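You operate a simulated robot arm through the tools that you are given. There is no shell and no other tool.

You run a simulated robot arm. Do the job below in one go: nothing can be reset, and whatever is moved stays where it is left.

Task
Unplug the bed, then wipe the green film off lid one.
Fine: Switch off before the plug comes out. Lay the plug beside the socket box; wipe with the pad and put it back. Leave lid two as it is. What is to be rubbed or washed off counts as gone when no trace of it is left.
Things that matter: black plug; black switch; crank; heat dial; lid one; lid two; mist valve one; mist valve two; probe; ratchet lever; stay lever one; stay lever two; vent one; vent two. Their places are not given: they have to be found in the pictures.

The check looks at the end state, three seconds after you hand in, the way a careful person would. Anything else that was tipped, shoved, dropped, spilled or broken makes it a failure. Lids that push on must go on centred and level and be pressed home; caps that screw on are set level and turned clockwise until they are tight.

Robot
A 7-joint arm with a two-finger parallel gripper, fixed in place. Base frame: the origin is at the foot of the arm, x ahead of it, y to its left, z up; the work surface is at about z = 0.86. Lengths are in m, angles in degrees, forces in N, time in s.
Its first joint turns from -166.0 to 166.0 degrees. Payload 4.4 kg.
The tool frame sits at the grasp point between the pads (the TCP): z along the fingers, y along the line on which they close. The tips reach 0.023 m beyond it. The gripper opens to 0.094 m. The fingers are 0.038 m wide and 0.01 m thick; the gripper's body (0.054 by 0.096 m) begins 0.039 m behind the TCP.
Orientation is that of the tool frame in the base frame, as [roll, pitch, yaw] about the fixed x, y, z axes, in that order (R = Rz(yaw) Ry(pitch) Rx(roll)). With the fingers straight down and closing along the base's y, the tool's x points along the base's -x, its y along +y and its z along -z.

Tools
- The arm moves only by the tool play_rows. Its argument "targets" is a list of rows, each an object of numbers (a shift or turn left out is 0, a gripper value left out holds the last): "dx", "dy", "dz": the shift along the base's x, y, z in units of 50 mm (1.0 is 50 mm); "ax", "ay", "az": the turn, a rotation vector about the base's x, y, z in units of 6 degrees (1.0 is 6 degrees); "gripper": the gripper command, from -1 (fully open) to 1 (shut), values between in proportion. In form: [{"dx": .., "dy": .., "dz": .., "ax": .., "ay": .., "az": .., "gripper": ..}, ...]. A call has 1 to 20 rows; each row shifts and turns the commanded pose from where the row before left it. A call with a number of a shift or a turn outside -1 to 1 is refused whole. Each row takes 0.2 s and may step no farther than 0.05 m and 8.6 degrees from the row before; otherwise, or with a gripper value out of range, the whole call is refused. A pose out of reach is approached as far as the arm can. The call stops where the force on the tool passes 90 N (or 10 N more than at its start, if that is more) or the arm is blocked; 0.2 s more then pass. The fingers move at their own pace (about 0.072 m/s each) and stop on an object; they squeeze with about 28 N. The grip force told is the motor's: it shows also when the fingers shut on nothing. Time passes only in rows, and 0.2 s behind the last, so rows that do not move let the fingers close. The reply holds the time, the measured pose of the TCP, the force on the tool along the base axes, the opening and the grip force, in the units named above and with some noise, with the torque about the TCP (base axes, N m) and any sound that the robot's microphone picked up.
- Cameras (640 x 400 px; columns grow to the right, rows downward): "scene" is fixed at [0.3978, -0.5017, 1.6885]; the picture's right is [0.91, -0.42, 0.00], its down [-0.27, -0.58, -0.77] and it looks along [0.33, 0.70, -0.64] (base axes); focal length 286 px, centre (320, 200). "wrist" rides on the gripper at [0.086, 0.016, -0.074] in the tool frame; the picture's right is [-0.18, 0.98, 0.00], its down [-0.58, -0.11, -0.81] and it looks along [-0.79, -0.15, 0.59] (tool axes); focal length 243 px, centre (320, 200).
- capture(camera): a new picture of that camera. It takes no simulated time.
- measure_at(camera, pixels): there is no depth. For up to 12 entries [column, row, z] of the newest picture of that camera ("zoom" is the newest enlarged one), the place [x, y] in the base frame at which the ray of that pixel passes the height z, good to about 0.002 m. It takes no simulated time.
- zoom(camera, box): a new picture of the part [left, top, right, bottom] of that camera's present view, enlarged. It takes no simulated time.
- job_done(): hands the job in; it is judged then, once.

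Leave the gripper open and the arm clear of the work at the hand-in unless told otherwise.

The tools are called after "Request:" as name(argument=value, ...) on one line, values as JSON. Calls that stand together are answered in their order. play_rows: Moves the arm, as the interface text tells. Its arguments: {"type":"object","properties":{"targets":{"type":"array"}},"required":["targets"]} The other tools are called the same way: capture (camera) takes a picture; measure_at (camera, pixels) gives the place at which the rays of pixels pass given heights; zoom (camera, box) takes an enlarged picture of a part of a camera's view; job_done () hands the job in.

At the start:

```text
time_s: 0.0
tcp_pos: [0.7693, 0.1867, 1.2469]
orientation: [-180.0, 0.1, -180.0]
wrist_force: [-0.3, -0.3, -0.2]
moment: [-0.02, -0.02, 0.02]
gripper_width: 0.0938
grasp_force: 0.1
```

scene: 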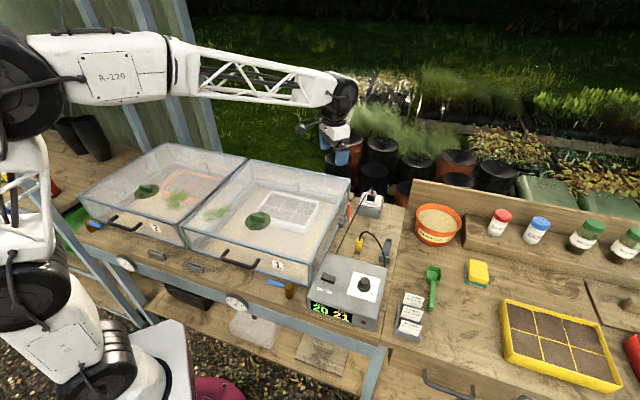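
wrist: 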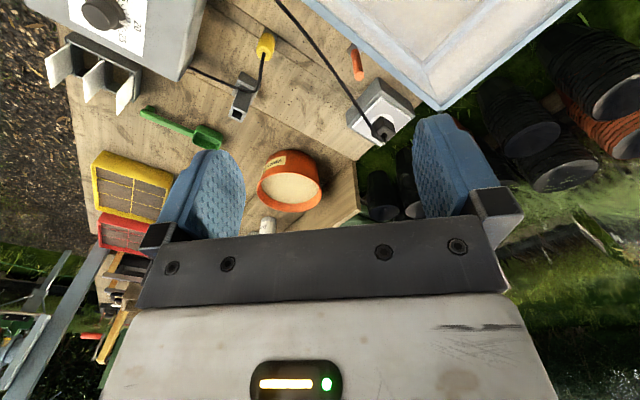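

I start by looking closely at the scene: the lids, the control box (around 350,290), the socket box (around 370,205) and the yellow-green pad (478,272).

Request:
zoom(camera="scene", box=[300, 170, 420, 340])

Request:
zoom(camera="scene", box=[70, 130, 250, 290])

Request:
zoom(camera="scene", box=[180, 150, 360, 320])

Request:
zoom(camera="scene", box=[390, 180, 640, 400])

```text
2.35 times, centred on (360, 255) of scene
```

zoom: 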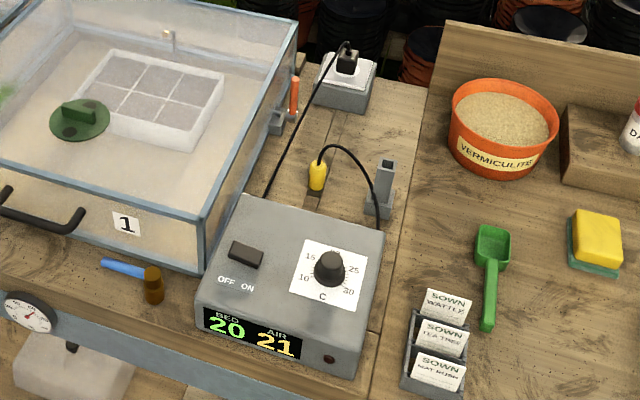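

```text
2.50 times, centred on (160, 210) of scene
```

zoom: 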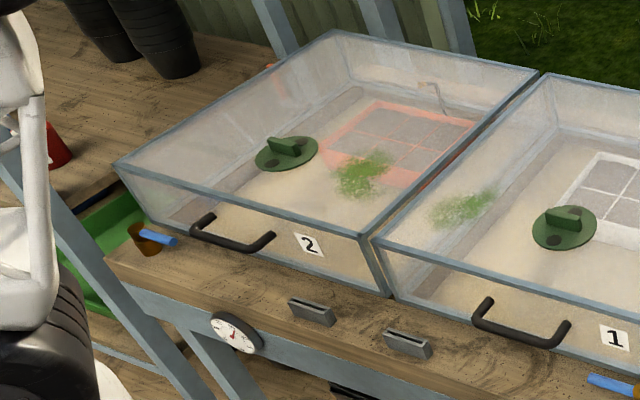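

```text
2.35 times, centred on (270, 235) of scene
```

zoom: 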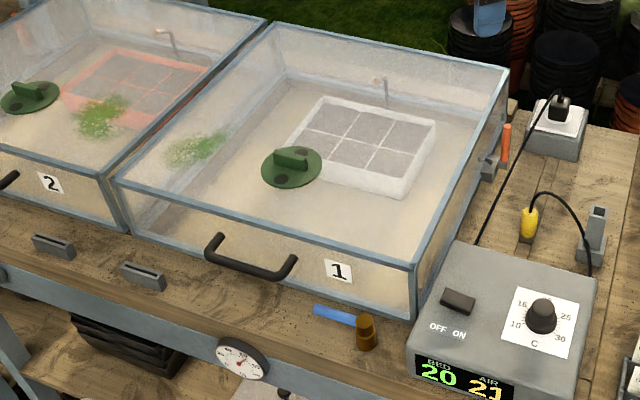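

```text
1.82 times, centred on (515, 290) of scene
```

zoom: 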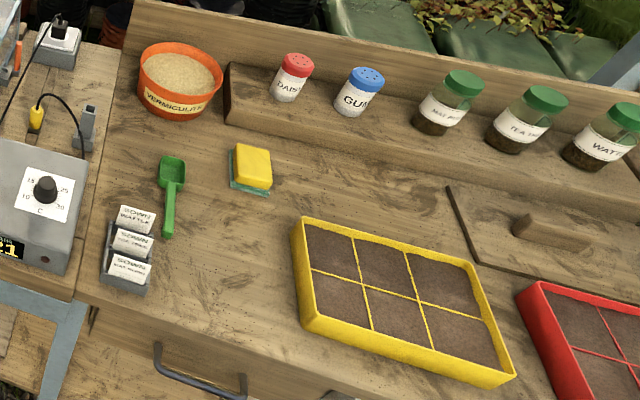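

Lid one is the right-hand one with label 1; its film seems to be near (217,213). I measure the main points at likely heights.

Request:
measure_at(camera="scene", pixels=[[310, 285, 0.86], [310, 263, 0.95], [310, 263, 1.0], [184, 227, 0.95], [184, 227, 1.0], [350, 180, 1.0], [350, 180, 1.05], [251, 160.5, 1.0], [251, 160.5, 1.05], [217, 213, 1.0], [188, 246, 0.86], [265, 221, 1.0]])

Request:
measure_at(camera="scene", pixels=[[478, 272, 0.86], [478, 267, 0.9], [370, 195, 0.95], [368, 215, 0.86], [329, 278, 0.95], [361, 285, 0.95], [385, 262, 0.86], [432, 288, 0.86], [375, 325, 0.86], [310, 310, 0.86], [436, 225, 0.86], [290, 290, 0.9]])

```text
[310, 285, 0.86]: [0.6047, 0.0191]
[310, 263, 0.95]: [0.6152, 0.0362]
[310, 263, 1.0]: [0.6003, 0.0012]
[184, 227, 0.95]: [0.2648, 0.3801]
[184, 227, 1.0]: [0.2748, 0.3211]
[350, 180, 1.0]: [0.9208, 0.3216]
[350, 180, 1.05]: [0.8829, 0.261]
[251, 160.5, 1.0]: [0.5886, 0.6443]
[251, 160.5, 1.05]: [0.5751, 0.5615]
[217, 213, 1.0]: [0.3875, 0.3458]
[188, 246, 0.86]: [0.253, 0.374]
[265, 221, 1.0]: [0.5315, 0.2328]
```

```text
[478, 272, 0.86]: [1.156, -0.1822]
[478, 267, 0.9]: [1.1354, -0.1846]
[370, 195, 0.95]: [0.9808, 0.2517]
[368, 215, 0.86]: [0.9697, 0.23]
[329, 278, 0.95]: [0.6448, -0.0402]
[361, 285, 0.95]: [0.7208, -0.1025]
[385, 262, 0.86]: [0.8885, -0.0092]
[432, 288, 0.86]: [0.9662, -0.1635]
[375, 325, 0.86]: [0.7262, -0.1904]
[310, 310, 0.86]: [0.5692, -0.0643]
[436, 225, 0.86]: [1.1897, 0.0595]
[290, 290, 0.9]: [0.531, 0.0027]
```

The yellow-green pad measures at x≈1.15 if its bench is at 0.86, so I check the bench height by measuring the same objects (scoop, pot, socket box) through the wrist camera.

Request:
measure_at(camera="wrist", pixels=[[145, 110, 0.86], [207, 138, 0.86], [207, 138, 0.9], [290, 190, 0.9], [380, 110, 0.95], [380, 127, 0.95], [238, 112, 0.86], [265, 45, 0.86], [100, 12, 0.95], [430, 75, 1.0], [430, 110, 1.0], [357, 60, 0.9]])

Request:
measure_at(camera="scene", pixels=[[429, 309, 0.86], [434, 270, 0.86], [434, 270, 0.9], [437, 220, 0.9], [370, 195, 0.9], [373, 190, 0.95], [387, 255, 0.86], [359, 246, 0.86], [361, 285, 0.97], [350, 180, 1.03], [348, 212, 0.9], [310, 263, 0.97]])

```text
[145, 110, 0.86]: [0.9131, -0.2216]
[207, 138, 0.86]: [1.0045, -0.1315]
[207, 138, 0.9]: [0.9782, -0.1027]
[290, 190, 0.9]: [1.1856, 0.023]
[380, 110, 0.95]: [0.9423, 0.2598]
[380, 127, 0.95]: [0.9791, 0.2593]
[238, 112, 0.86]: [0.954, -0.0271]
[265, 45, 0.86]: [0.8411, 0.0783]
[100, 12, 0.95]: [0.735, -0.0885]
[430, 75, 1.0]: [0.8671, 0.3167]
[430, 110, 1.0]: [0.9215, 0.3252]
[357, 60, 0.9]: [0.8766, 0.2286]
```

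```text
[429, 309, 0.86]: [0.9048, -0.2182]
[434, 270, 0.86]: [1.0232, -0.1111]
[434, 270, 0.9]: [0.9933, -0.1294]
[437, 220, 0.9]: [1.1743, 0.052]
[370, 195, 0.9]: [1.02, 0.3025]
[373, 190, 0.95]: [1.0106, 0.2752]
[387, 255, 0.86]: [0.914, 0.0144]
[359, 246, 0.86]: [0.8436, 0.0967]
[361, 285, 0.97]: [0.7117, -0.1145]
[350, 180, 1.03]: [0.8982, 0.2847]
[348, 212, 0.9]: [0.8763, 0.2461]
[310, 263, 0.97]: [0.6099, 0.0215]
```

The right bench is also at about 0.86, so the pad (yellow and green, near (478,272)) is at about (1.14,-0.18), which is far out. I move the arm up high over to the right for a wrist view of that area.

Request:
play_rows(targets=[{"dy": -1, "dx": -0.3}, {"dy": -1, "dx": -0.3}, {"dy": -1, "dx": -0.3}, {"dy": -1, "dx": -0.3}, {"dy": -1, "dx": -0.3}, {"dy": -1, "dx": -0.3}])

Request:
capture(camera="wrist")

Request:
capture(camera="scene")

```text
refused: row 1 steps farther than a row can; nothing moved
```

```text
taken
```

wrist: 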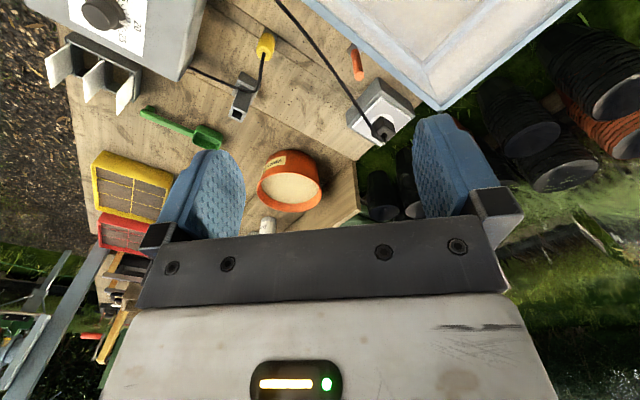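

```text
taken
```

scene: 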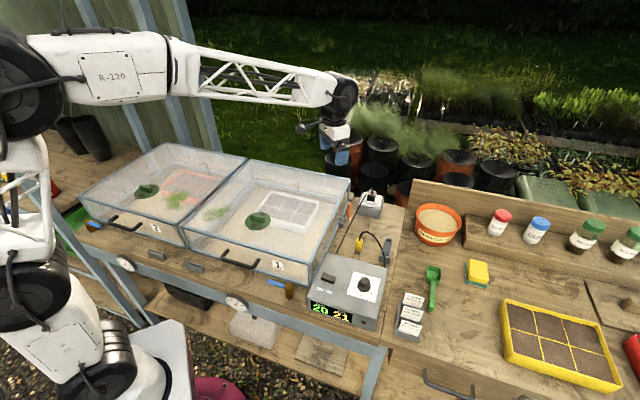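

The combined step was over 0.05 m, so nothing moved. I send the same shift with smaller steps.

Request:
play_rows(targets=[{"dy": -0.9, "dx": -0.3}, {"dy": -0.9, "dx": -0.3}, {"dy": -0.9, "dx": -0.3}, {"dy": -0.9, "dx": -0.3}, {"dy": -0.9, "dx": -0.3}, {"dy": -0.9, "dx": -0.3}])

Request:
capture(camera="wrist")

```text
time_s: 1.4
tcp_pos: [0.6772, -0.0826, 1.2471]
orientation: [-179.9, 0.1, 180.0]
wrist_force: [0.2, -0.3, -0.5]
moment: [-0.01, -0.01, -0.01]
gripper_width: 0.0941
grasp_force: 0.0
```

```text
taken
```

wrist: 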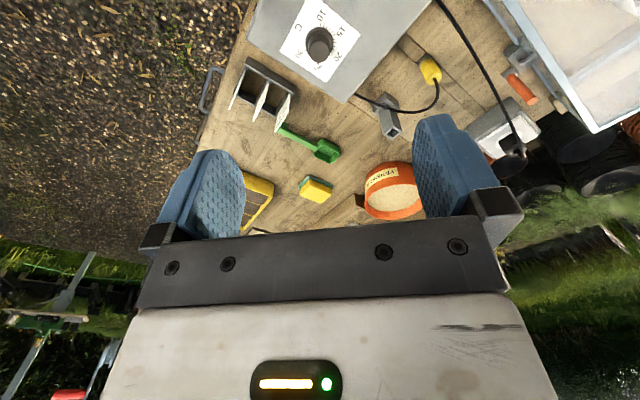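

The pad is visible at (316,188) in the wrist picture. I zoom in on it and on the switch and dial.

Request:
zoom(camera="wrist", box=[270, 150, 370, 215])

Request:
measure_at(camera="wrist", pixels=[[316, 188, 0.86], [316, 188, 0.89], [320, 45, 0.95], [320, 45, 0.97], [515, 150, 0.95], [387, 118, 0.86]])

Request:
zoom(camera="scene", box=[450, 250, 510, 300])

Request:
zoom(camera="scene", box=[305, 250, 395, 330])

Request:
zoom(camera="scene", box=[330, 175, 410, 255])

```text
6.15 times, centred on (320, 182) of wrist
```

zoom: 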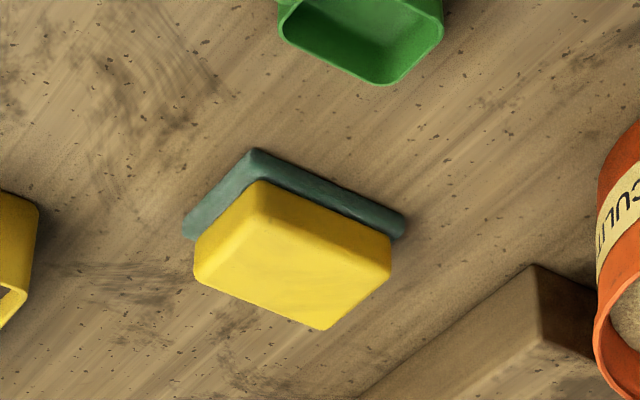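

```text
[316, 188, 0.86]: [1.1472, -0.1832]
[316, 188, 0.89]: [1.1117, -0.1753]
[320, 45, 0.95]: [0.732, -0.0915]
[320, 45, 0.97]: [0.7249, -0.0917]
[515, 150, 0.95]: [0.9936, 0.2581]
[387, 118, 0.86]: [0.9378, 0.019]
```

```text
8.00 times, centred on (480, 275) of scene
```

zoom: 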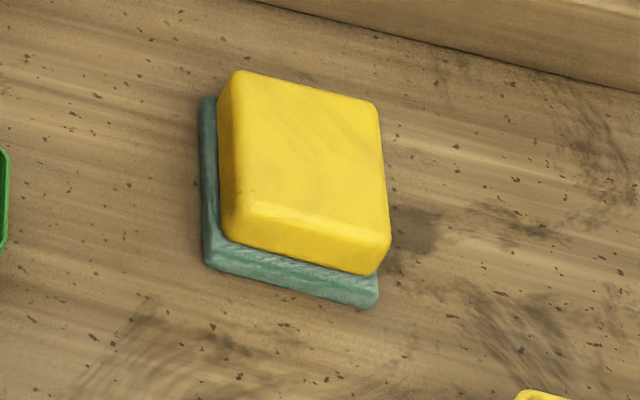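

```text
5.00 times, centred on (350, 290) of scene
```

zoom: 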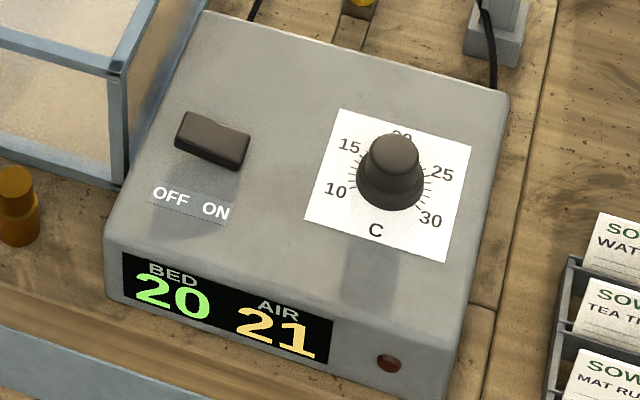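

```text
5.00 times, centred on (370, 215) of scene
```

zoom: 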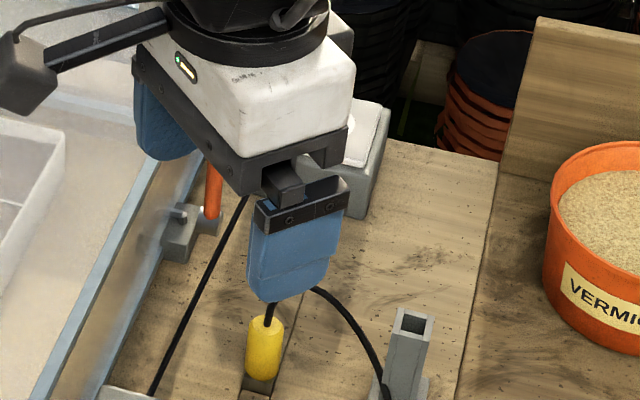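

The pad at (316,188) is one yellow sponge with a green scouring base, at about (1.14,-0.18). Before planning I want to see the lids and the left side too, so I back the arm off, raise it and turn the wrist 90° toward +y.

Request:
play_rows(targets=[{"dx": -0.45, "dz": 0.1, "az": 1}, {"dx": -0.45, "dz": 0.1, "az": 1}, {"dx": -0.45, "dz": 0.1, "az": 1}, {"dx": -0.45, "dz": 0.1, "az": 1}, {"dx": -0.45, "dz": 0.1, "az": 1}, {"dx": -0.45, "dz": 0.1, "az": 1}, {"dx": -0.45, "dz": 0.1, "az": 1}, {"dx": -0.45, "dz": 0.1, "az": 1}, {"dx": -0.45, "dz": 0.1, "az": 1}, {"dx": -0.45, "dz": 0.1, "az": 1}, {"az": 1}, {"az": 1}, {"az": 1}, {"az": 1}, {"az": 1}])

Request:
capture(camera="wrist")

Request:
capture(camera="scene")

```text
time_s: 4.6
tcp_pos: [0.4529, -0.0833, 1.2964]
orientation: [180.0, 0.1, -89.9]
wrist_force: [-0.6, 0.1, -0.7]
moment: [0.01, -0.01, 0.0]
gripper_width: 0.0942
grasp_force: 0.1
```

```text
taken
```

wrist: 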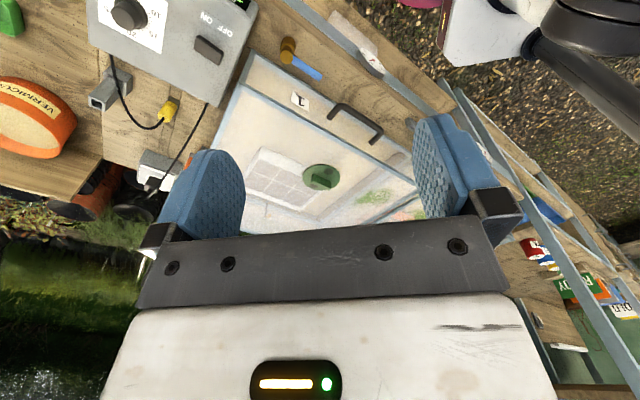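

```text
taken
```

scene: 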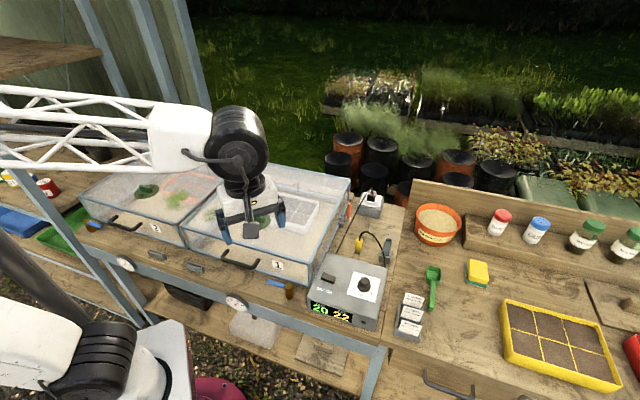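

The film on lid one shows at (375,197) in the wrist picture. I measure it at lid height against the scene reading and zoom.

Request:
measure_at(camera="wrist", pixels=[[375, 197, 0.97], [375, 197, 0.96], [375, 197, 0.86], [320, 178, 0.97], [320, 178, 1.0], [243, 82, 0.97], [415, 183, 0.97], [210, 48, 0.95], [127, 12, 0.97], [155, 180, 0.95]])

Request:
measure_at(camera="scene", pixels=[[217, 213, 0.97], [217, 213, 0.86], [350, 180, 0.97], [310, 263, 0.97], [184, 227, 0.97], [251, 160.5, 0.97]])

Request:
zoom(camera="wrist", box=[230, 60, 430, 235])

Request:
zoom(camera="wrist", box=[80, 0, 280, 125])

Request:
zoom(camera="scene", box=[330, 175, 410, 255])

```text
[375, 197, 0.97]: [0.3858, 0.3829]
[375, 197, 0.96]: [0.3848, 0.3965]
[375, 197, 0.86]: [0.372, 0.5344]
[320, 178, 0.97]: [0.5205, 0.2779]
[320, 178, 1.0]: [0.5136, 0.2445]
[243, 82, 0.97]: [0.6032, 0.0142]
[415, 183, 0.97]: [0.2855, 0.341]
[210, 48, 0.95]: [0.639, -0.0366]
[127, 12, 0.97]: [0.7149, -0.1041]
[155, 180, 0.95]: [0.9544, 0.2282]
```

```text
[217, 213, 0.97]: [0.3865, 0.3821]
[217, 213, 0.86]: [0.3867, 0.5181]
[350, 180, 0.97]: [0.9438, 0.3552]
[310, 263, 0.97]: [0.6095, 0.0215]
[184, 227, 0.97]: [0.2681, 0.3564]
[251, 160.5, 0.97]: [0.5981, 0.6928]
```

```text
2.29 times, centred on (330, 148) of wrist
```

zoom: 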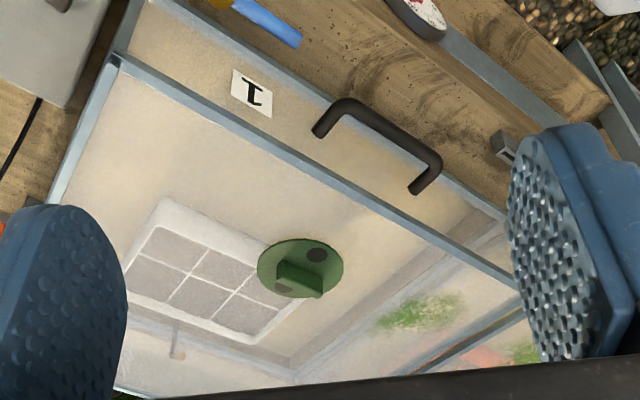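

```text
3.20 times, centred on (180, 62) of wrist
```

zoom: 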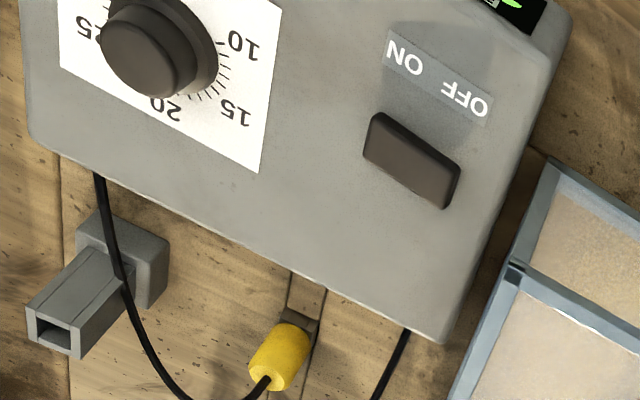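

```text
5.00 times, centred on (370, 215) of scene
```

zoom: 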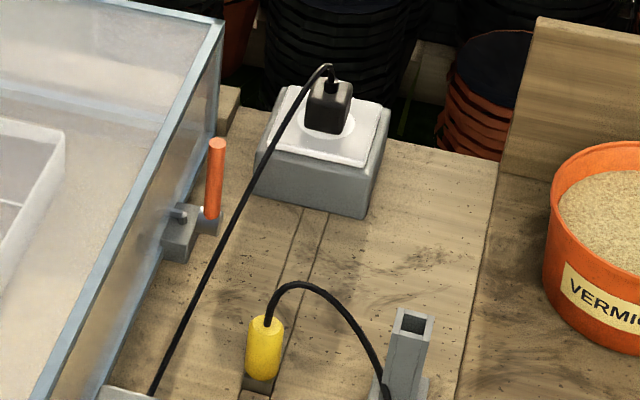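

The film matches in both cameras at z≈0.97, so it lies on the flat top of lid one, around (0.386,0.382). The switch is a rocker with OFF on the lid side. Next I measure the switch, plug and pad from the two cameras.

Request:
measure_at(camera="scene", pixels=[[328.6, 278.2, 0.94], [328.6, 278.2, 0.97], [323, 276.4, 0.95], [334.6, 280.4, 0.95], [326.6, 252.4, 0.94], [387.6, 269.4, 0.94], [307, 297, 0.92], [465.9, 282.75, 0.86], [487.25, 288.1, 0.86], [465, 262.1, 0.86], [469.75, 259, 0.89], [488.75, 280, 0.89]])

Request:
measure_at(camera="wrist", pixels=[[208.75, 49.5, 0.94], [208.75, 49.5, 0.97], [220.6, 58.25, 0.95], [196, 40, 0.95], [217, 106, 0.94], [93, 44, 0.94], [155, 182, 0.95], [155, 182, 0.92]])

Request:
zoom(camera="wrist", box=[110, 130, 210, 215])

Request:
zoom(camera="wrist", box=[330, 160, 430, 225])

```text
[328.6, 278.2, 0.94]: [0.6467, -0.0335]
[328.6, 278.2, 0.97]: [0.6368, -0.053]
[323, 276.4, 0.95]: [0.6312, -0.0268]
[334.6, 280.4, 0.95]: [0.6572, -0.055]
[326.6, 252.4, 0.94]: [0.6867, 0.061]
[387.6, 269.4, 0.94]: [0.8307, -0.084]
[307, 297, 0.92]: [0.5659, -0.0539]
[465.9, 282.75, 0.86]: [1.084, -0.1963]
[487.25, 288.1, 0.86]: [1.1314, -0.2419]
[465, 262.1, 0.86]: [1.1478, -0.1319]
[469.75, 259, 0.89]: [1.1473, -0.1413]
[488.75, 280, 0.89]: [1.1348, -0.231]
```

```text
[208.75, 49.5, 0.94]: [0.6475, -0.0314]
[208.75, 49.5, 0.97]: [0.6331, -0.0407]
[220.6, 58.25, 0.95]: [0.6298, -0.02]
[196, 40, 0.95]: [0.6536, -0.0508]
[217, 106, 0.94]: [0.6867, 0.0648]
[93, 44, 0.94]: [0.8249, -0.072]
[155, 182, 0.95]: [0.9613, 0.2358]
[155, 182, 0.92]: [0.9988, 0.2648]
```

```text
4.71 times, centred on (160, 172) of wrist
```

zoom: 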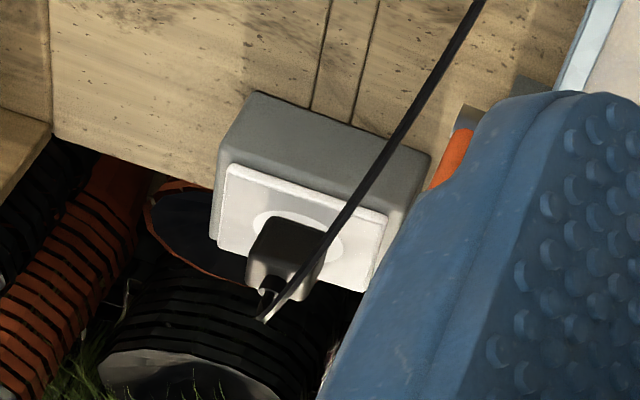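

```text
6.15 times, centred on (380, 192) of wrist
```

zoom: 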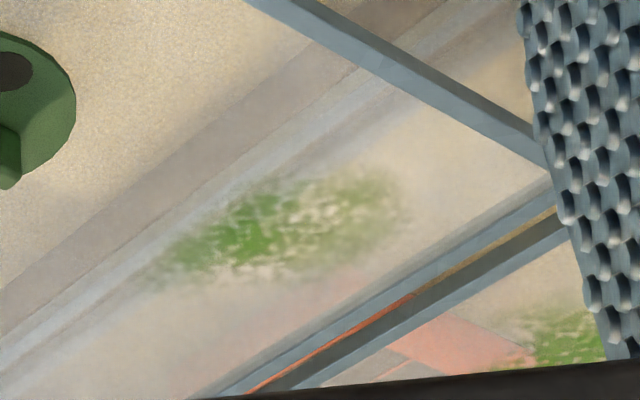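

The two views agree on the rocker: centre about (0.647,-0.033) at z≈0.94, with the OFF end toward (-0.7,+0.7). I turn the tool to yaw -135 so the shut fingertips are narrow along the rocker, and hover over the OFF end.

Request:
play_rows(targets=[{"dx": 0.463, "dy": 0.15, "dz": -0.6, "az": -0.9375, "gripper": 1}, {"dx": 0.463, "dy": 0.15, "dz": -0.6, "az": -0.9375}, {"dx": 0.463, "dy": 0.15, "dz": -0.6, "az": -0.9375}, {"dx": 0.463, "dy": 0.15, "dz": -0.6, "az": -0.9375}, {"dx": 0.463, "dy": 0.15, "dz": -0.6, "az": -0.9375}, {"dx": 0.463, "dy": 0.15, "dz": -0.6, "az": -0.9375}, {"dx": 0.463, "dy": 0.15, "dz": -0.6, "az": -0.9375}, {"dx": 0.463, "dy": 0.15, "dz": -0.6, "az": -0.9375}])

Request:
capture(camera="wrist")

Request:
zoom(camera="scene", box=[270, 200, 410, 330])

```text
time_s: 6.4
tcp_pos: [0.6379, -0.0224, 1.06]
orientation: [-180.0, 0.2, -135.0]
wrist_force: [0.1, -0.3, 1.1]
moment: [-0.01, 0.03, 0.0]
gripper_width: 0.0
grasp_force: 28.3
```

```text
taken
```

wrist: 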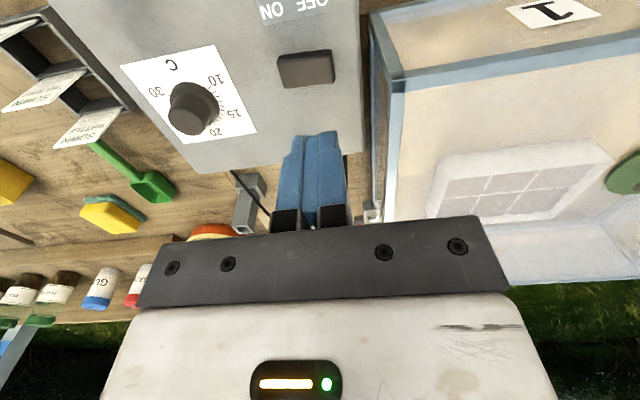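

```text
3.08 times, centred on (340, 265) of scene
```

zoom: 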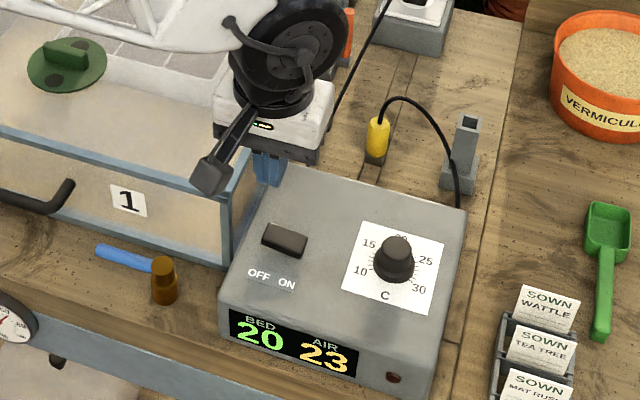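

The rocker shows at (280–334, 50–88) in the wrist picture, OFF end on the right. I measure its ends for a precise press point and zoom to see which way it is tilted.

Request:
measure_at(camera="wrist", pixels=[[306, 69, 0.94], [306, 69, 0.95], [333, 67, 0.94], [333, 67, 0.95], [280, 71, 0.94], [280, 71, 0.95]])

Request:
zoom(camera="wrist", box=[250, 0, 370, 130])

Request:
zoom(camera="scene", box=[310, 262, 350, 292])

```text
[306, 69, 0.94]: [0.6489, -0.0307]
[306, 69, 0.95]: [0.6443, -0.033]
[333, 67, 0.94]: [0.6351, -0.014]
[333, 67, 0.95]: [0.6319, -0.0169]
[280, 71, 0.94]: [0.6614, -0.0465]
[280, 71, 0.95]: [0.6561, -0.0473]
```

```text
3.08 times, centred on (310, 65) of wrist
```

zoom: 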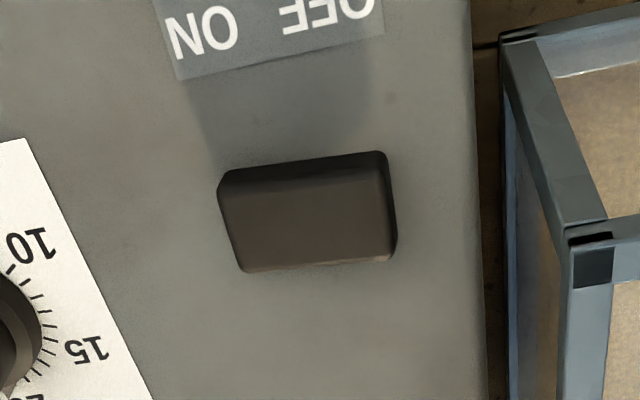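

```text
13.33 times, centred on (330, 277) of scene
```

zoom: 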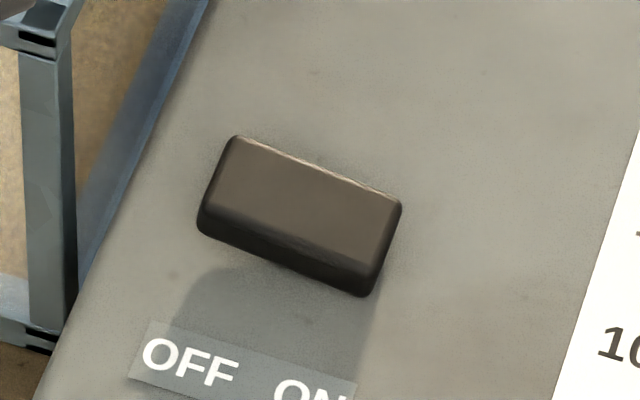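

The OFF end stands higher (deeper side face and longer shadow), so ON is pressed in now. The fingertips are over the OFF half; I go down to just above it first.

Request:
play_rows(targets=[{"dz": -0.7, "gripper": 1}, {"dz": -0.7}, {"dz": -0.1}, {}])

Request:
capture(camera="wrist")

Request:
zoom(camera="scene", box=[290, 230, 370, 300])

```text
time_s: 7.4
tcp_pos: [0.6392, -0.0222, 0.9845]
orientation: [179.9, -0.1, -135.0]
wrist_force: [-0.4, 0.0, -0.4]
moment: [0.01, -0.05, 0.01]
gripper_width: 0.0
grasp_force: 27.9
```

```text
taken
```

wrist: 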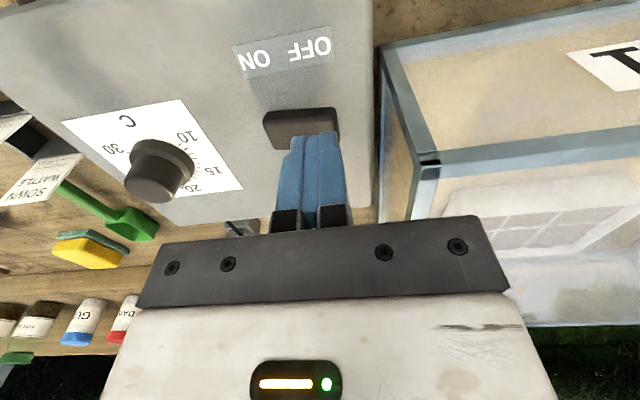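

```text
5.71 times, centred on (330, 265) of scene
```

zoom: 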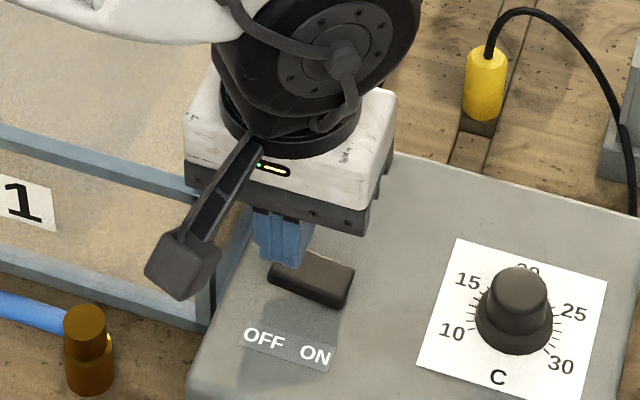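

The tips cover slightly more than the OFF half, so I shift 3 mm further toward OFF and then press down in 2 mm steps.

Request:
play_rows(targets=[{"dx": -0.05, "dy": 0.04}, {"dz": -0.1}, {"dz": -0.06}, {"dz": -0.04}, {"dz": -0.04}])

```text
time_s: 8.6
tcp_pos: [0.6368, -0.0216, 0.9701]
orientation: [180.0, 0.0, -135.0]
wrist_force: [0.9, -0.2, 0.1]
moment: [0.0, -0.04, 0.01]
gripper_width: 0.0002
grasp_force: 28.5
```

No contact yet at tip height 0.947. I continue down in 2 mm steps.

Request:
play_rows(targets=[{"dz": -0.04}, {"dz": -0.04}, {"dz": -0.04}])

Request:
zoom(camera="scene", box=[290, 230, 370, 330])

```text
time_s: 9.4
tcp_pos: [0.6362, -0.0223, 0.9635]
orientation: [180.0, 0.0, -134.9]
wrist_force: [-3.6, 0.9, 4.1]
moment: [-0.02, 0.02, -0.01]
gripper_width: 0.0002
grasp_force: 28.2
```

```text
4.00 times, centred on (330, 280) of scene
```

zoom: 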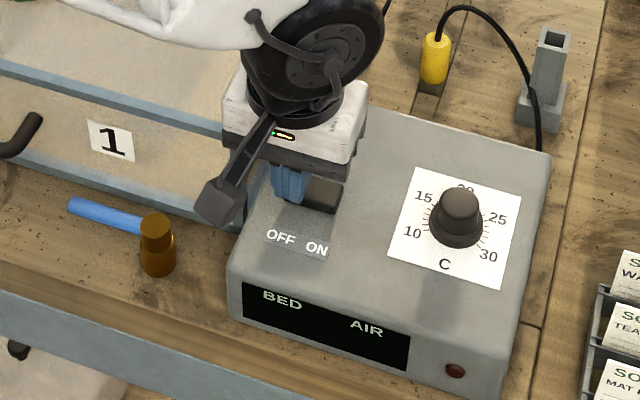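

The display has gone dark, so the switch flipped. I press 2 mm more to be sure that it latches, then lift off and check.

Request:
play_rows(targets=[{"dz": -0.04}, {"dz": 0.2}, {"dz": 0.8}, {"dz": 0.9}])

Request:
zoom(camera="scene", box=[290, 230, 400, 330])

Request:
capture(camera="wrist")

```text
time_s: 10.4
tcp_pos: [0.6366, -0.0212, 1.0563]
orientation: [180.0, 0.0, -135.0]
wrist_force: [-0.7, 0.9, -0.1]
moment: [-0.03, -0.02, -0.02]
gripper_width: 0.0
grasp_force: 28.0
```

```text
4.00 times, centred on (345, 280) of scene
```

zoom: 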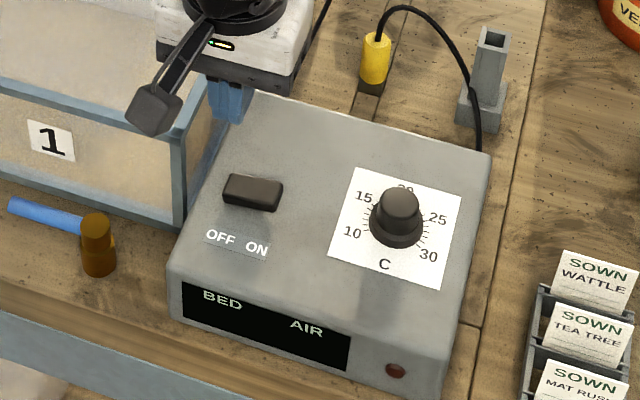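

```text
taken
```

wrist: 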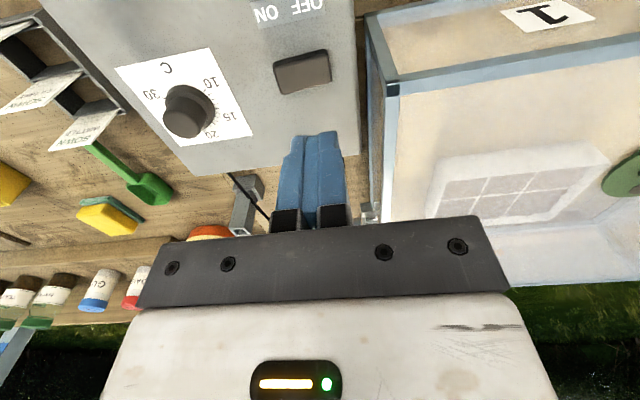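

The rocker is now down on the OFF side and the display is dark. Next I open the gripper and move up and over toward the socket box for a close look at the plug.

Request:
play_rows(targets=[{"dz": 0.5, "dx": 0.4, "dy": 0.2, "gripper": -1}, {"dz": 0.4, "dx": 0.6, "dy": 0.35}, {"dz": 0.3, "dx": 0.6, "dy": 0.35}, {"dx": 0.6, "dy": 0.35}, {"dx": 0.6, "dy": 0.35}, {"dx": 0.4, "dy": 0.3}, {}])

Request:
capture(camera="wrist")

Request:
capture(camera="scene")

```text
time_s: 12.0
tcp_pos: [0.7968, 0.0751, 1.115]
orientation: [-180.0, 0.0, -135.1]
wrist_force: [1.6, -0.2, 0.2]
moment: [0.0, 0.01, -0.01]
gripper_width: 0.0942
grasp_force: 0.0
```

```text
taken
```

wrist: 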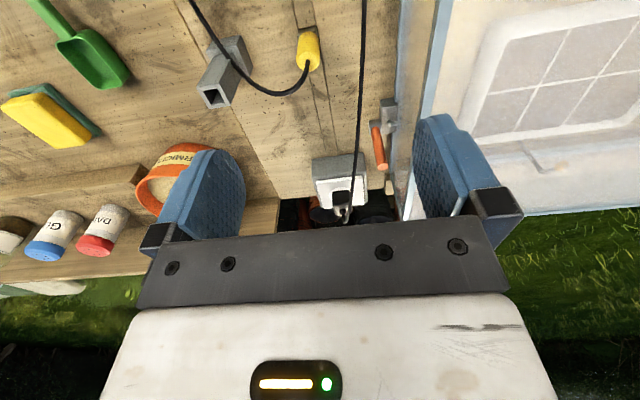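

```text
taken
```

scene: 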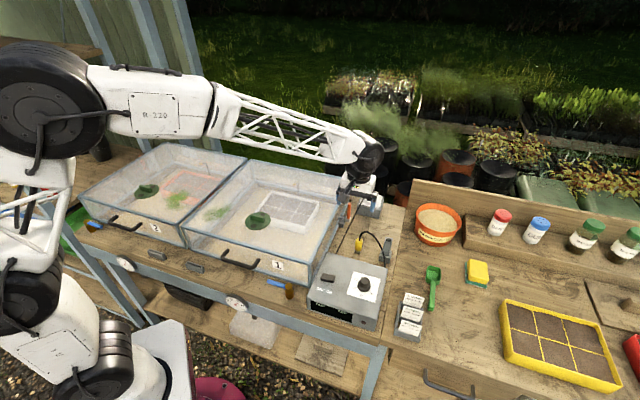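

The plug and socket box are at about (340,185) in the wrist picture. I zoom in.

Request:
zoom(camera="wrist", box=[290, 140, 400, 230])

Request:
measure_at(camera="wrist", pixels=[[312, 160, 0.86], [340, 195, 0.92], [340, 195, 0.94], [340, 195, 0.96], [365, 153, 0.86]])

Request:
measure_at(camera="scene", pixels=[[357.4, 213, 0.86], [379, 218.6, 0.86], [358, 204, 0.9], [364, 192.4, 0.9], [384.4, 196, 0.9], [379, 208, 0.9], [360.4, 203.4, 0.9], [372.6, 193, 0.92], [372.6, 193, 0.94], [372.6, 193, 0.96]])

```text
4.44 times, centred on (345, 185) of wrist
```

zoom: 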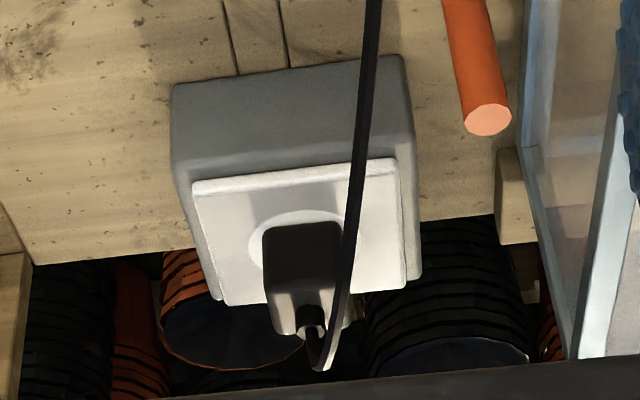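

```text
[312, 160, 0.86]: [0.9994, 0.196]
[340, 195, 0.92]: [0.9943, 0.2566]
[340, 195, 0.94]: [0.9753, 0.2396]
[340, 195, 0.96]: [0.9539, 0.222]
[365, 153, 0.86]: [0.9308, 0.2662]
```

```text
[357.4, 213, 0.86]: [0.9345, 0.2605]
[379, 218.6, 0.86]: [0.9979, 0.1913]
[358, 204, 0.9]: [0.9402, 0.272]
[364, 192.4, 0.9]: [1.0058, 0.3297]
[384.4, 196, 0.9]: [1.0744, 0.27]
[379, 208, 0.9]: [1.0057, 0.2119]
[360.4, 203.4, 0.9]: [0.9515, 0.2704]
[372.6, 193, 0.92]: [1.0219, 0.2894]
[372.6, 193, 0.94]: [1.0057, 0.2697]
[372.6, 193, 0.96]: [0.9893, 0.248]
```

The plug stands at about (1.0,0.257), 1.03 m out, so I will need a tilted tool. The cord leaves its top and runs back to the control box; I measure how high the cord hangs before planning.

Request:
measure_at(camera="scene", pixels=[[371, 188.4, 0.95], [371, 188.4, 0.99], [364, 197, 0.9], [364, 197, 0.97], [356, 213, 0.87], [356, 213, 0.95], [349, 226, 0.87], [349, 226, 0.95], [343, 239, 0.87], [343, 239, 0.95], [337, 252, 0.87], [337, 252, 0.95]])

Request:
measure_at(camera="wrist", pixels=[[357.4, 140, 0.87], [357.4, 140, 0.95], [352.9, 182.7, 0.9], [352.9, 182.7, 0.97], [349.5, 205, 0.92], [349.5, 205, 0.98], [346, 218.8, 0.95], [346, 218.8, 0.99], [362, 60, 0.87], [362, 60, 0.95], [360, 100, 0.87], [360, 100, 0.95]])

Request:
zoom(camera="scene", box=[345, 170, 395, 220])

Request:
zoom(camera="wrist", box=[280, 0, 420, 140])

```text
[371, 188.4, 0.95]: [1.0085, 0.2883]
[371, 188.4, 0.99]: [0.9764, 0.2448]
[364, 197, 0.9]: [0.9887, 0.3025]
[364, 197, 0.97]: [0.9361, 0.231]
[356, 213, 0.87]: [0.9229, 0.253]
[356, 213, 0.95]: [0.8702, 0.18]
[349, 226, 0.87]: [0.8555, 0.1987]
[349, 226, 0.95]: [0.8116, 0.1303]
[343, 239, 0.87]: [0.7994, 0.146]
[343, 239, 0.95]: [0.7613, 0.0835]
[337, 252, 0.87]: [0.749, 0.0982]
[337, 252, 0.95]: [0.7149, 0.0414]
```

```text
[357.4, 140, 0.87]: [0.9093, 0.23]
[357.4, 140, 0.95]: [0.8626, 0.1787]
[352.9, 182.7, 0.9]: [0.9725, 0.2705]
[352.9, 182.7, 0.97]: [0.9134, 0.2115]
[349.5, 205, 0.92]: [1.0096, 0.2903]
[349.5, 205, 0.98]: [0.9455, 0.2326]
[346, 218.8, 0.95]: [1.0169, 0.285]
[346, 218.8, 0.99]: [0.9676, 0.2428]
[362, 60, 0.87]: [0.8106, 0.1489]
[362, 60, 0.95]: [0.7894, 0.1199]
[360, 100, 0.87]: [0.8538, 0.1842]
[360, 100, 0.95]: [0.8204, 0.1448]
```

```text
8.00 times, centred on (370, 195) of scene
```

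zoom: 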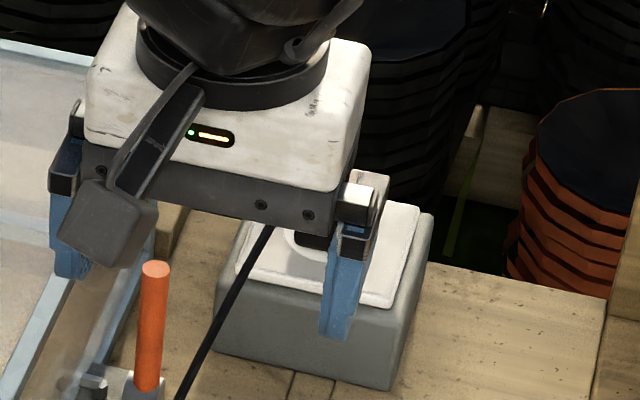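

```text
2.86 times, centred on (350, 70) of wrist
```

zoom: 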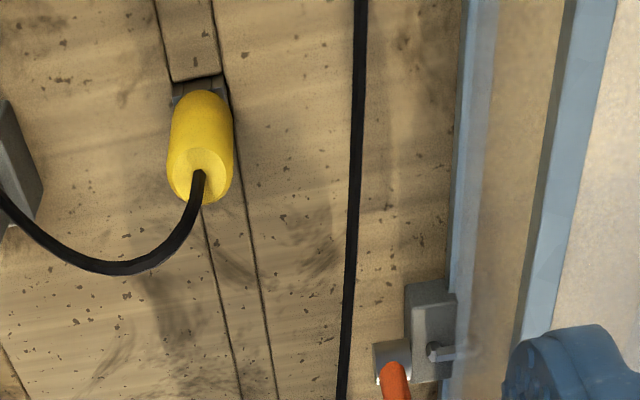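

The cord hangs at z≈0.92–0.96 and loops over the plug top at about 0.975. I test at a safe height (z≈1.1) how far out the tool can go while pointing straight down, heading over the plug.

Request:
play_rows(targets=[{"dx": 0.575, "dy": 0.52}, {"dx": 0.575, "dy": 0.52}, {"dx": 0.575, "dy": 0.52}, {"dx": 0.575, "dy": 0.52}, {"dx": 0.575, "dy": 0.52}, {"dx": 0.575, "dy": 0.52}, {"dx": 0.575, "dy": 0.52}, {}])

Request:
capture(camera="wrist")

Request:
capture(camera="scene")

```text
time_s: 13.8
tcp_pos: [0.9981, 0.2556, 1.1166]
orientation: [-180.0, 0.0, -135.0]
wrist_force: [1.0, 0.1, -0.9]
moment: [0.01, 0.02, 0.01]
gripper_width: 0.0938
grasp_force: 0.0
```

```text
taken
```

wrist: 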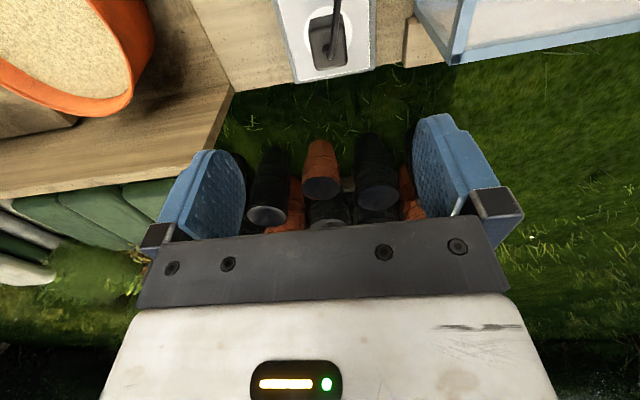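

```text
taken
```

scene: 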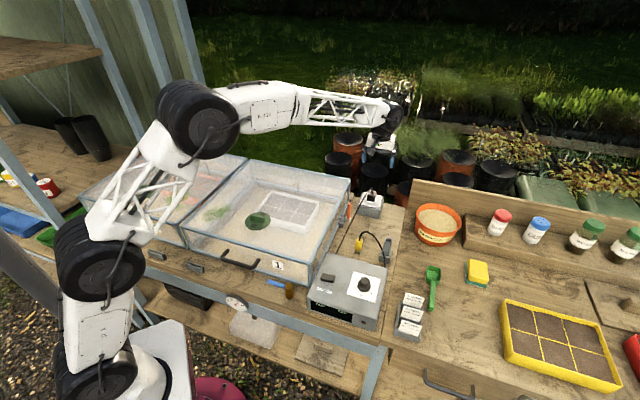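

The straight-down tool reaches (0.998,0.256) at z=1.117. The plug shows at (328,40) just below. I zoom and measure its exact centre and orientation.

Request:
zoom(camera="wrist", box=[260, 0, 400, 90])

Request:
measure_at(camera="wrist", pixels=[[328, 42, 0.913], [328, 42, 0.95], [310, 20, 0.95], [346, 18, 0.95], [294, 82, 0.91], [374, 70, 0.91]])

Request:
zoom(camera="scene", box=[340, 130, 420, 230])

```text
4.44 times, centred on (330, 45) of wrist
```

zoom: 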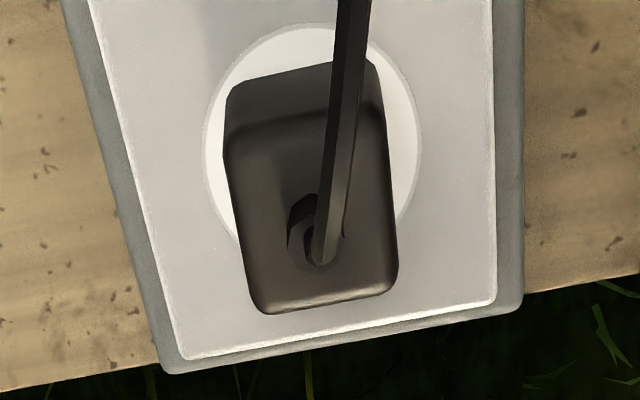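

```text
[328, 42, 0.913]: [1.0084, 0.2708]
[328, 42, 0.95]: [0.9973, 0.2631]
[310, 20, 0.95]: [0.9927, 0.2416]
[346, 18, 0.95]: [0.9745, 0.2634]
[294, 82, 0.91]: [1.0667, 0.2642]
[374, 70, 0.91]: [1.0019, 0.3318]
```

```text
4.00 times, centred on (380, 180) of scene
```

zoom: 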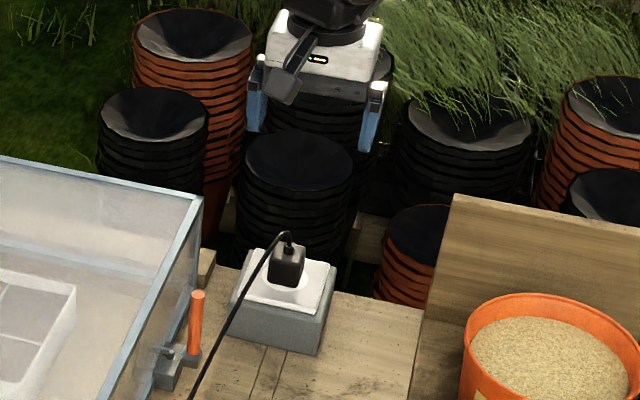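

I measure the rosette centre on the plate and the plug's top face at several heights to fix its axis and its height.

Request:
measure_at(camera="wrist", pixels=[[328.2, 32.6, 0.91], [328.2, 32.6, 0.915], [329, 47, 0.94], [329, 47, 0.95], [329, 47, 0.96], [316.9, 69.6, 0.95], [346.9, 65.3, 0.95], [309.7, 31.5, 0.95], [344.6, 22.5, 0.95]])

Request:
measure_at(camera="scene", pixels=[[372, 195, 0.95], [372, 193, 0.95], [372, 201, 0.913], [373, 202, 0.913], [372, 191.5, 0.95], [372, 191.5, 0.96]])

Request:
zoom(camera="scene", box=[355, 182, 395, 222])

```text
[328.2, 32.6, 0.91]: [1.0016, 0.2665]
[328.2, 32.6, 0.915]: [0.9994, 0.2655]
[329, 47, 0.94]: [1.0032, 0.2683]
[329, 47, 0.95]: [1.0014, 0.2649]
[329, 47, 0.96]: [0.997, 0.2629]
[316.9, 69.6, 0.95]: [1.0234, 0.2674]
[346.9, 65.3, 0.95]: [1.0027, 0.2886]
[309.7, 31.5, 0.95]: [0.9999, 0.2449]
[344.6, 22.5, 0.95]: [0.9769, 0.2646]
```

```text
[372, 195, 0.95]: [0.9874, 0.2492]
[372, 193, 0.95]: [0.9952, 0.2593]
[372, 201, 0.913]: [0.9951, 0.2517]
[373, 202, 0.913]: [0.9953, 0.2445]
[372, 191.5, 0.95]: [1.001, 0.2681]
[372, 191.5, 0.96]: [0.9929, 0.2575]
```

```text
10.00 times, centred on (375, 202) of scene
```

zoom: 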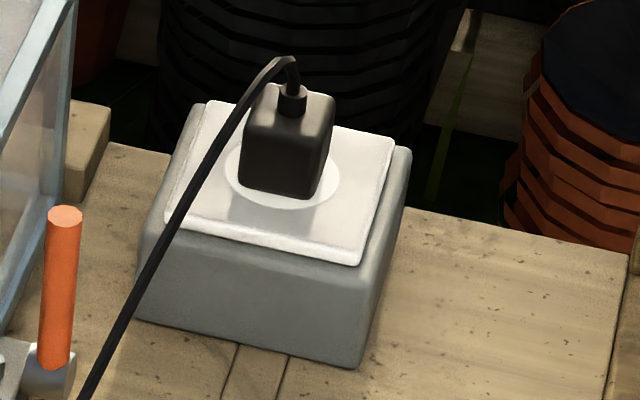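

The plug body is about 30 mm wide, centred near (0.999,0.264), top at z≈0.95 on a plate at ≈0.913. I shift 8 mm and lower straight down part of the way, checking that the arm still reaches.

Request:
play_rows(targets=[{"dx": 0.02, "dy": 0.16, "gripper": -1}, {"dz": -0.6}, {"dz": -0.6}, {"dz": -0.6}, {}])

Request:
capture(camera="wrist")

Request:
zoom(camera="scene", box=[335, 150, 415, 225])

```text
time_s: 15.0
tcp_pos: [0.9979, 0.265, 1.0263]
orientation: [180.0, 0.0, -135.0]
wrist_force: [0.4, 0.3, 0.0]
moment: [-0.02, -0.03, -0.02]
gripper_width: 0.0938
grasp_force: 0.1
```

```text
taken
```

wrist: 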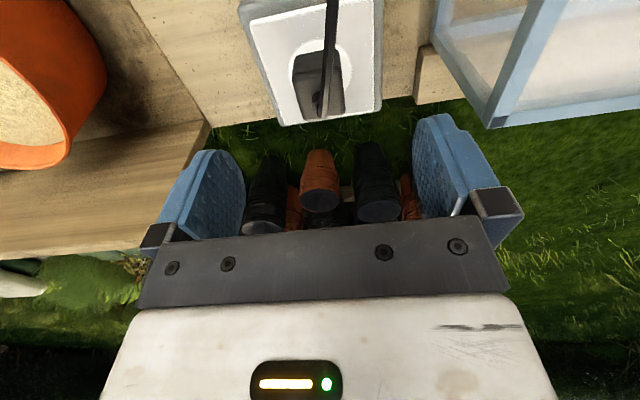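

```text
5.33 times, centred on (375, 188) of scene
```

zoom: 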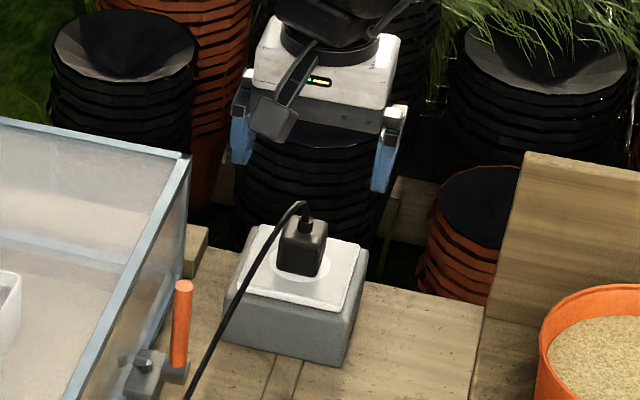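

The arm reaches. The plug is at (318,85); I check its centre against the TCP once more from this closer view.

Request:
zoom(camera="wrist", box=[240, 20, 400, 140])

Request:
measure_at(camera="wrist", pixels=[[318, 92, 0.95], [299, 112, 0.95], [342, 107, 0.95], [293, 73, 0.95], [340, 68, 0.95]])

```text
3.33 times, centred on (320, 80) of wrist
```

zoom: 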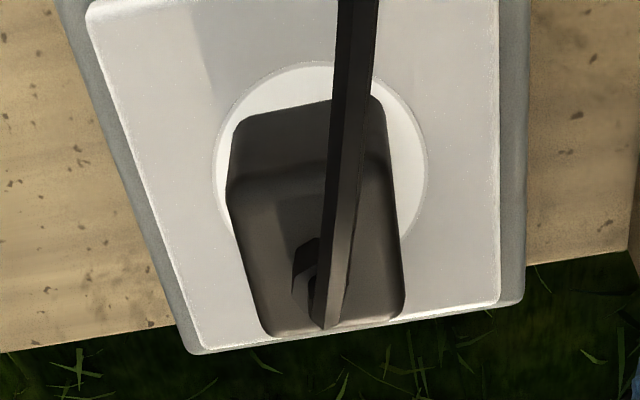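

```text
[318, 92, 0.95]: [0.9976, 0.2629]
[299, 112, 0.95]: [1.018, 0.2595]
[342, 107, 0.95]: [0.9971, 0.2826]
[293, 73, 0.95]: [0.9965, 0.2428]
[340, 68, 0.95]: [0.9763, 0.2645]
```

The plug centre (0.998,0.264) lies right under the TCP. I lower to z≈0.947 with the fingers open on both sides of the plug.

Request:
play_rows(targets=[{"dz": -0.5}, {"dz": -0.5}, {"dz": -0.4}, {"dz": -0.18}, {}])

Request:
capture(camera="wrist")

Request:
zoom(camera="scene", box=[335, 150, 415, 225])

```text
time_s: 16.2
tcp_pos: [0.9996, 0.2632, 0.9483]
orientation: [179.9, 0.1, -135.0]
wrist_force: [-0.2, -0.1, 0.5]
moment: [-0.03, -0.02, -0.03]
gripper_width: 0.094
grasp_force: 0.1
```

```text
taken
```

wrist: 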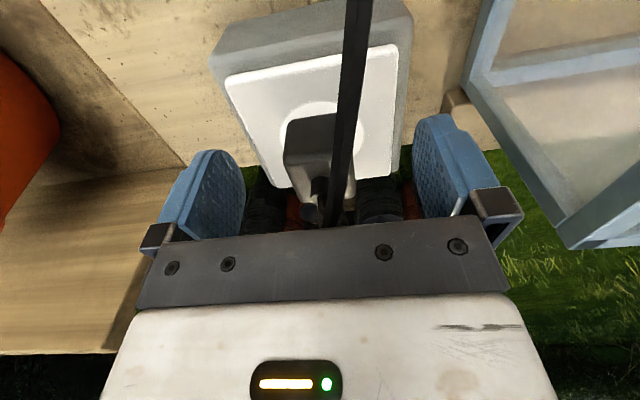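

```text
5.33 times, centred on (375, 188) of scene
```

zoom: 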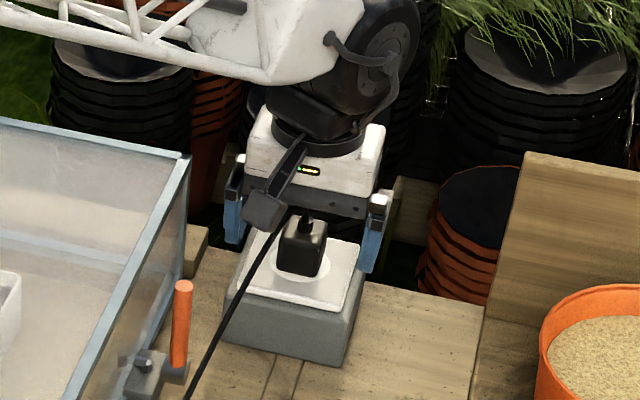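

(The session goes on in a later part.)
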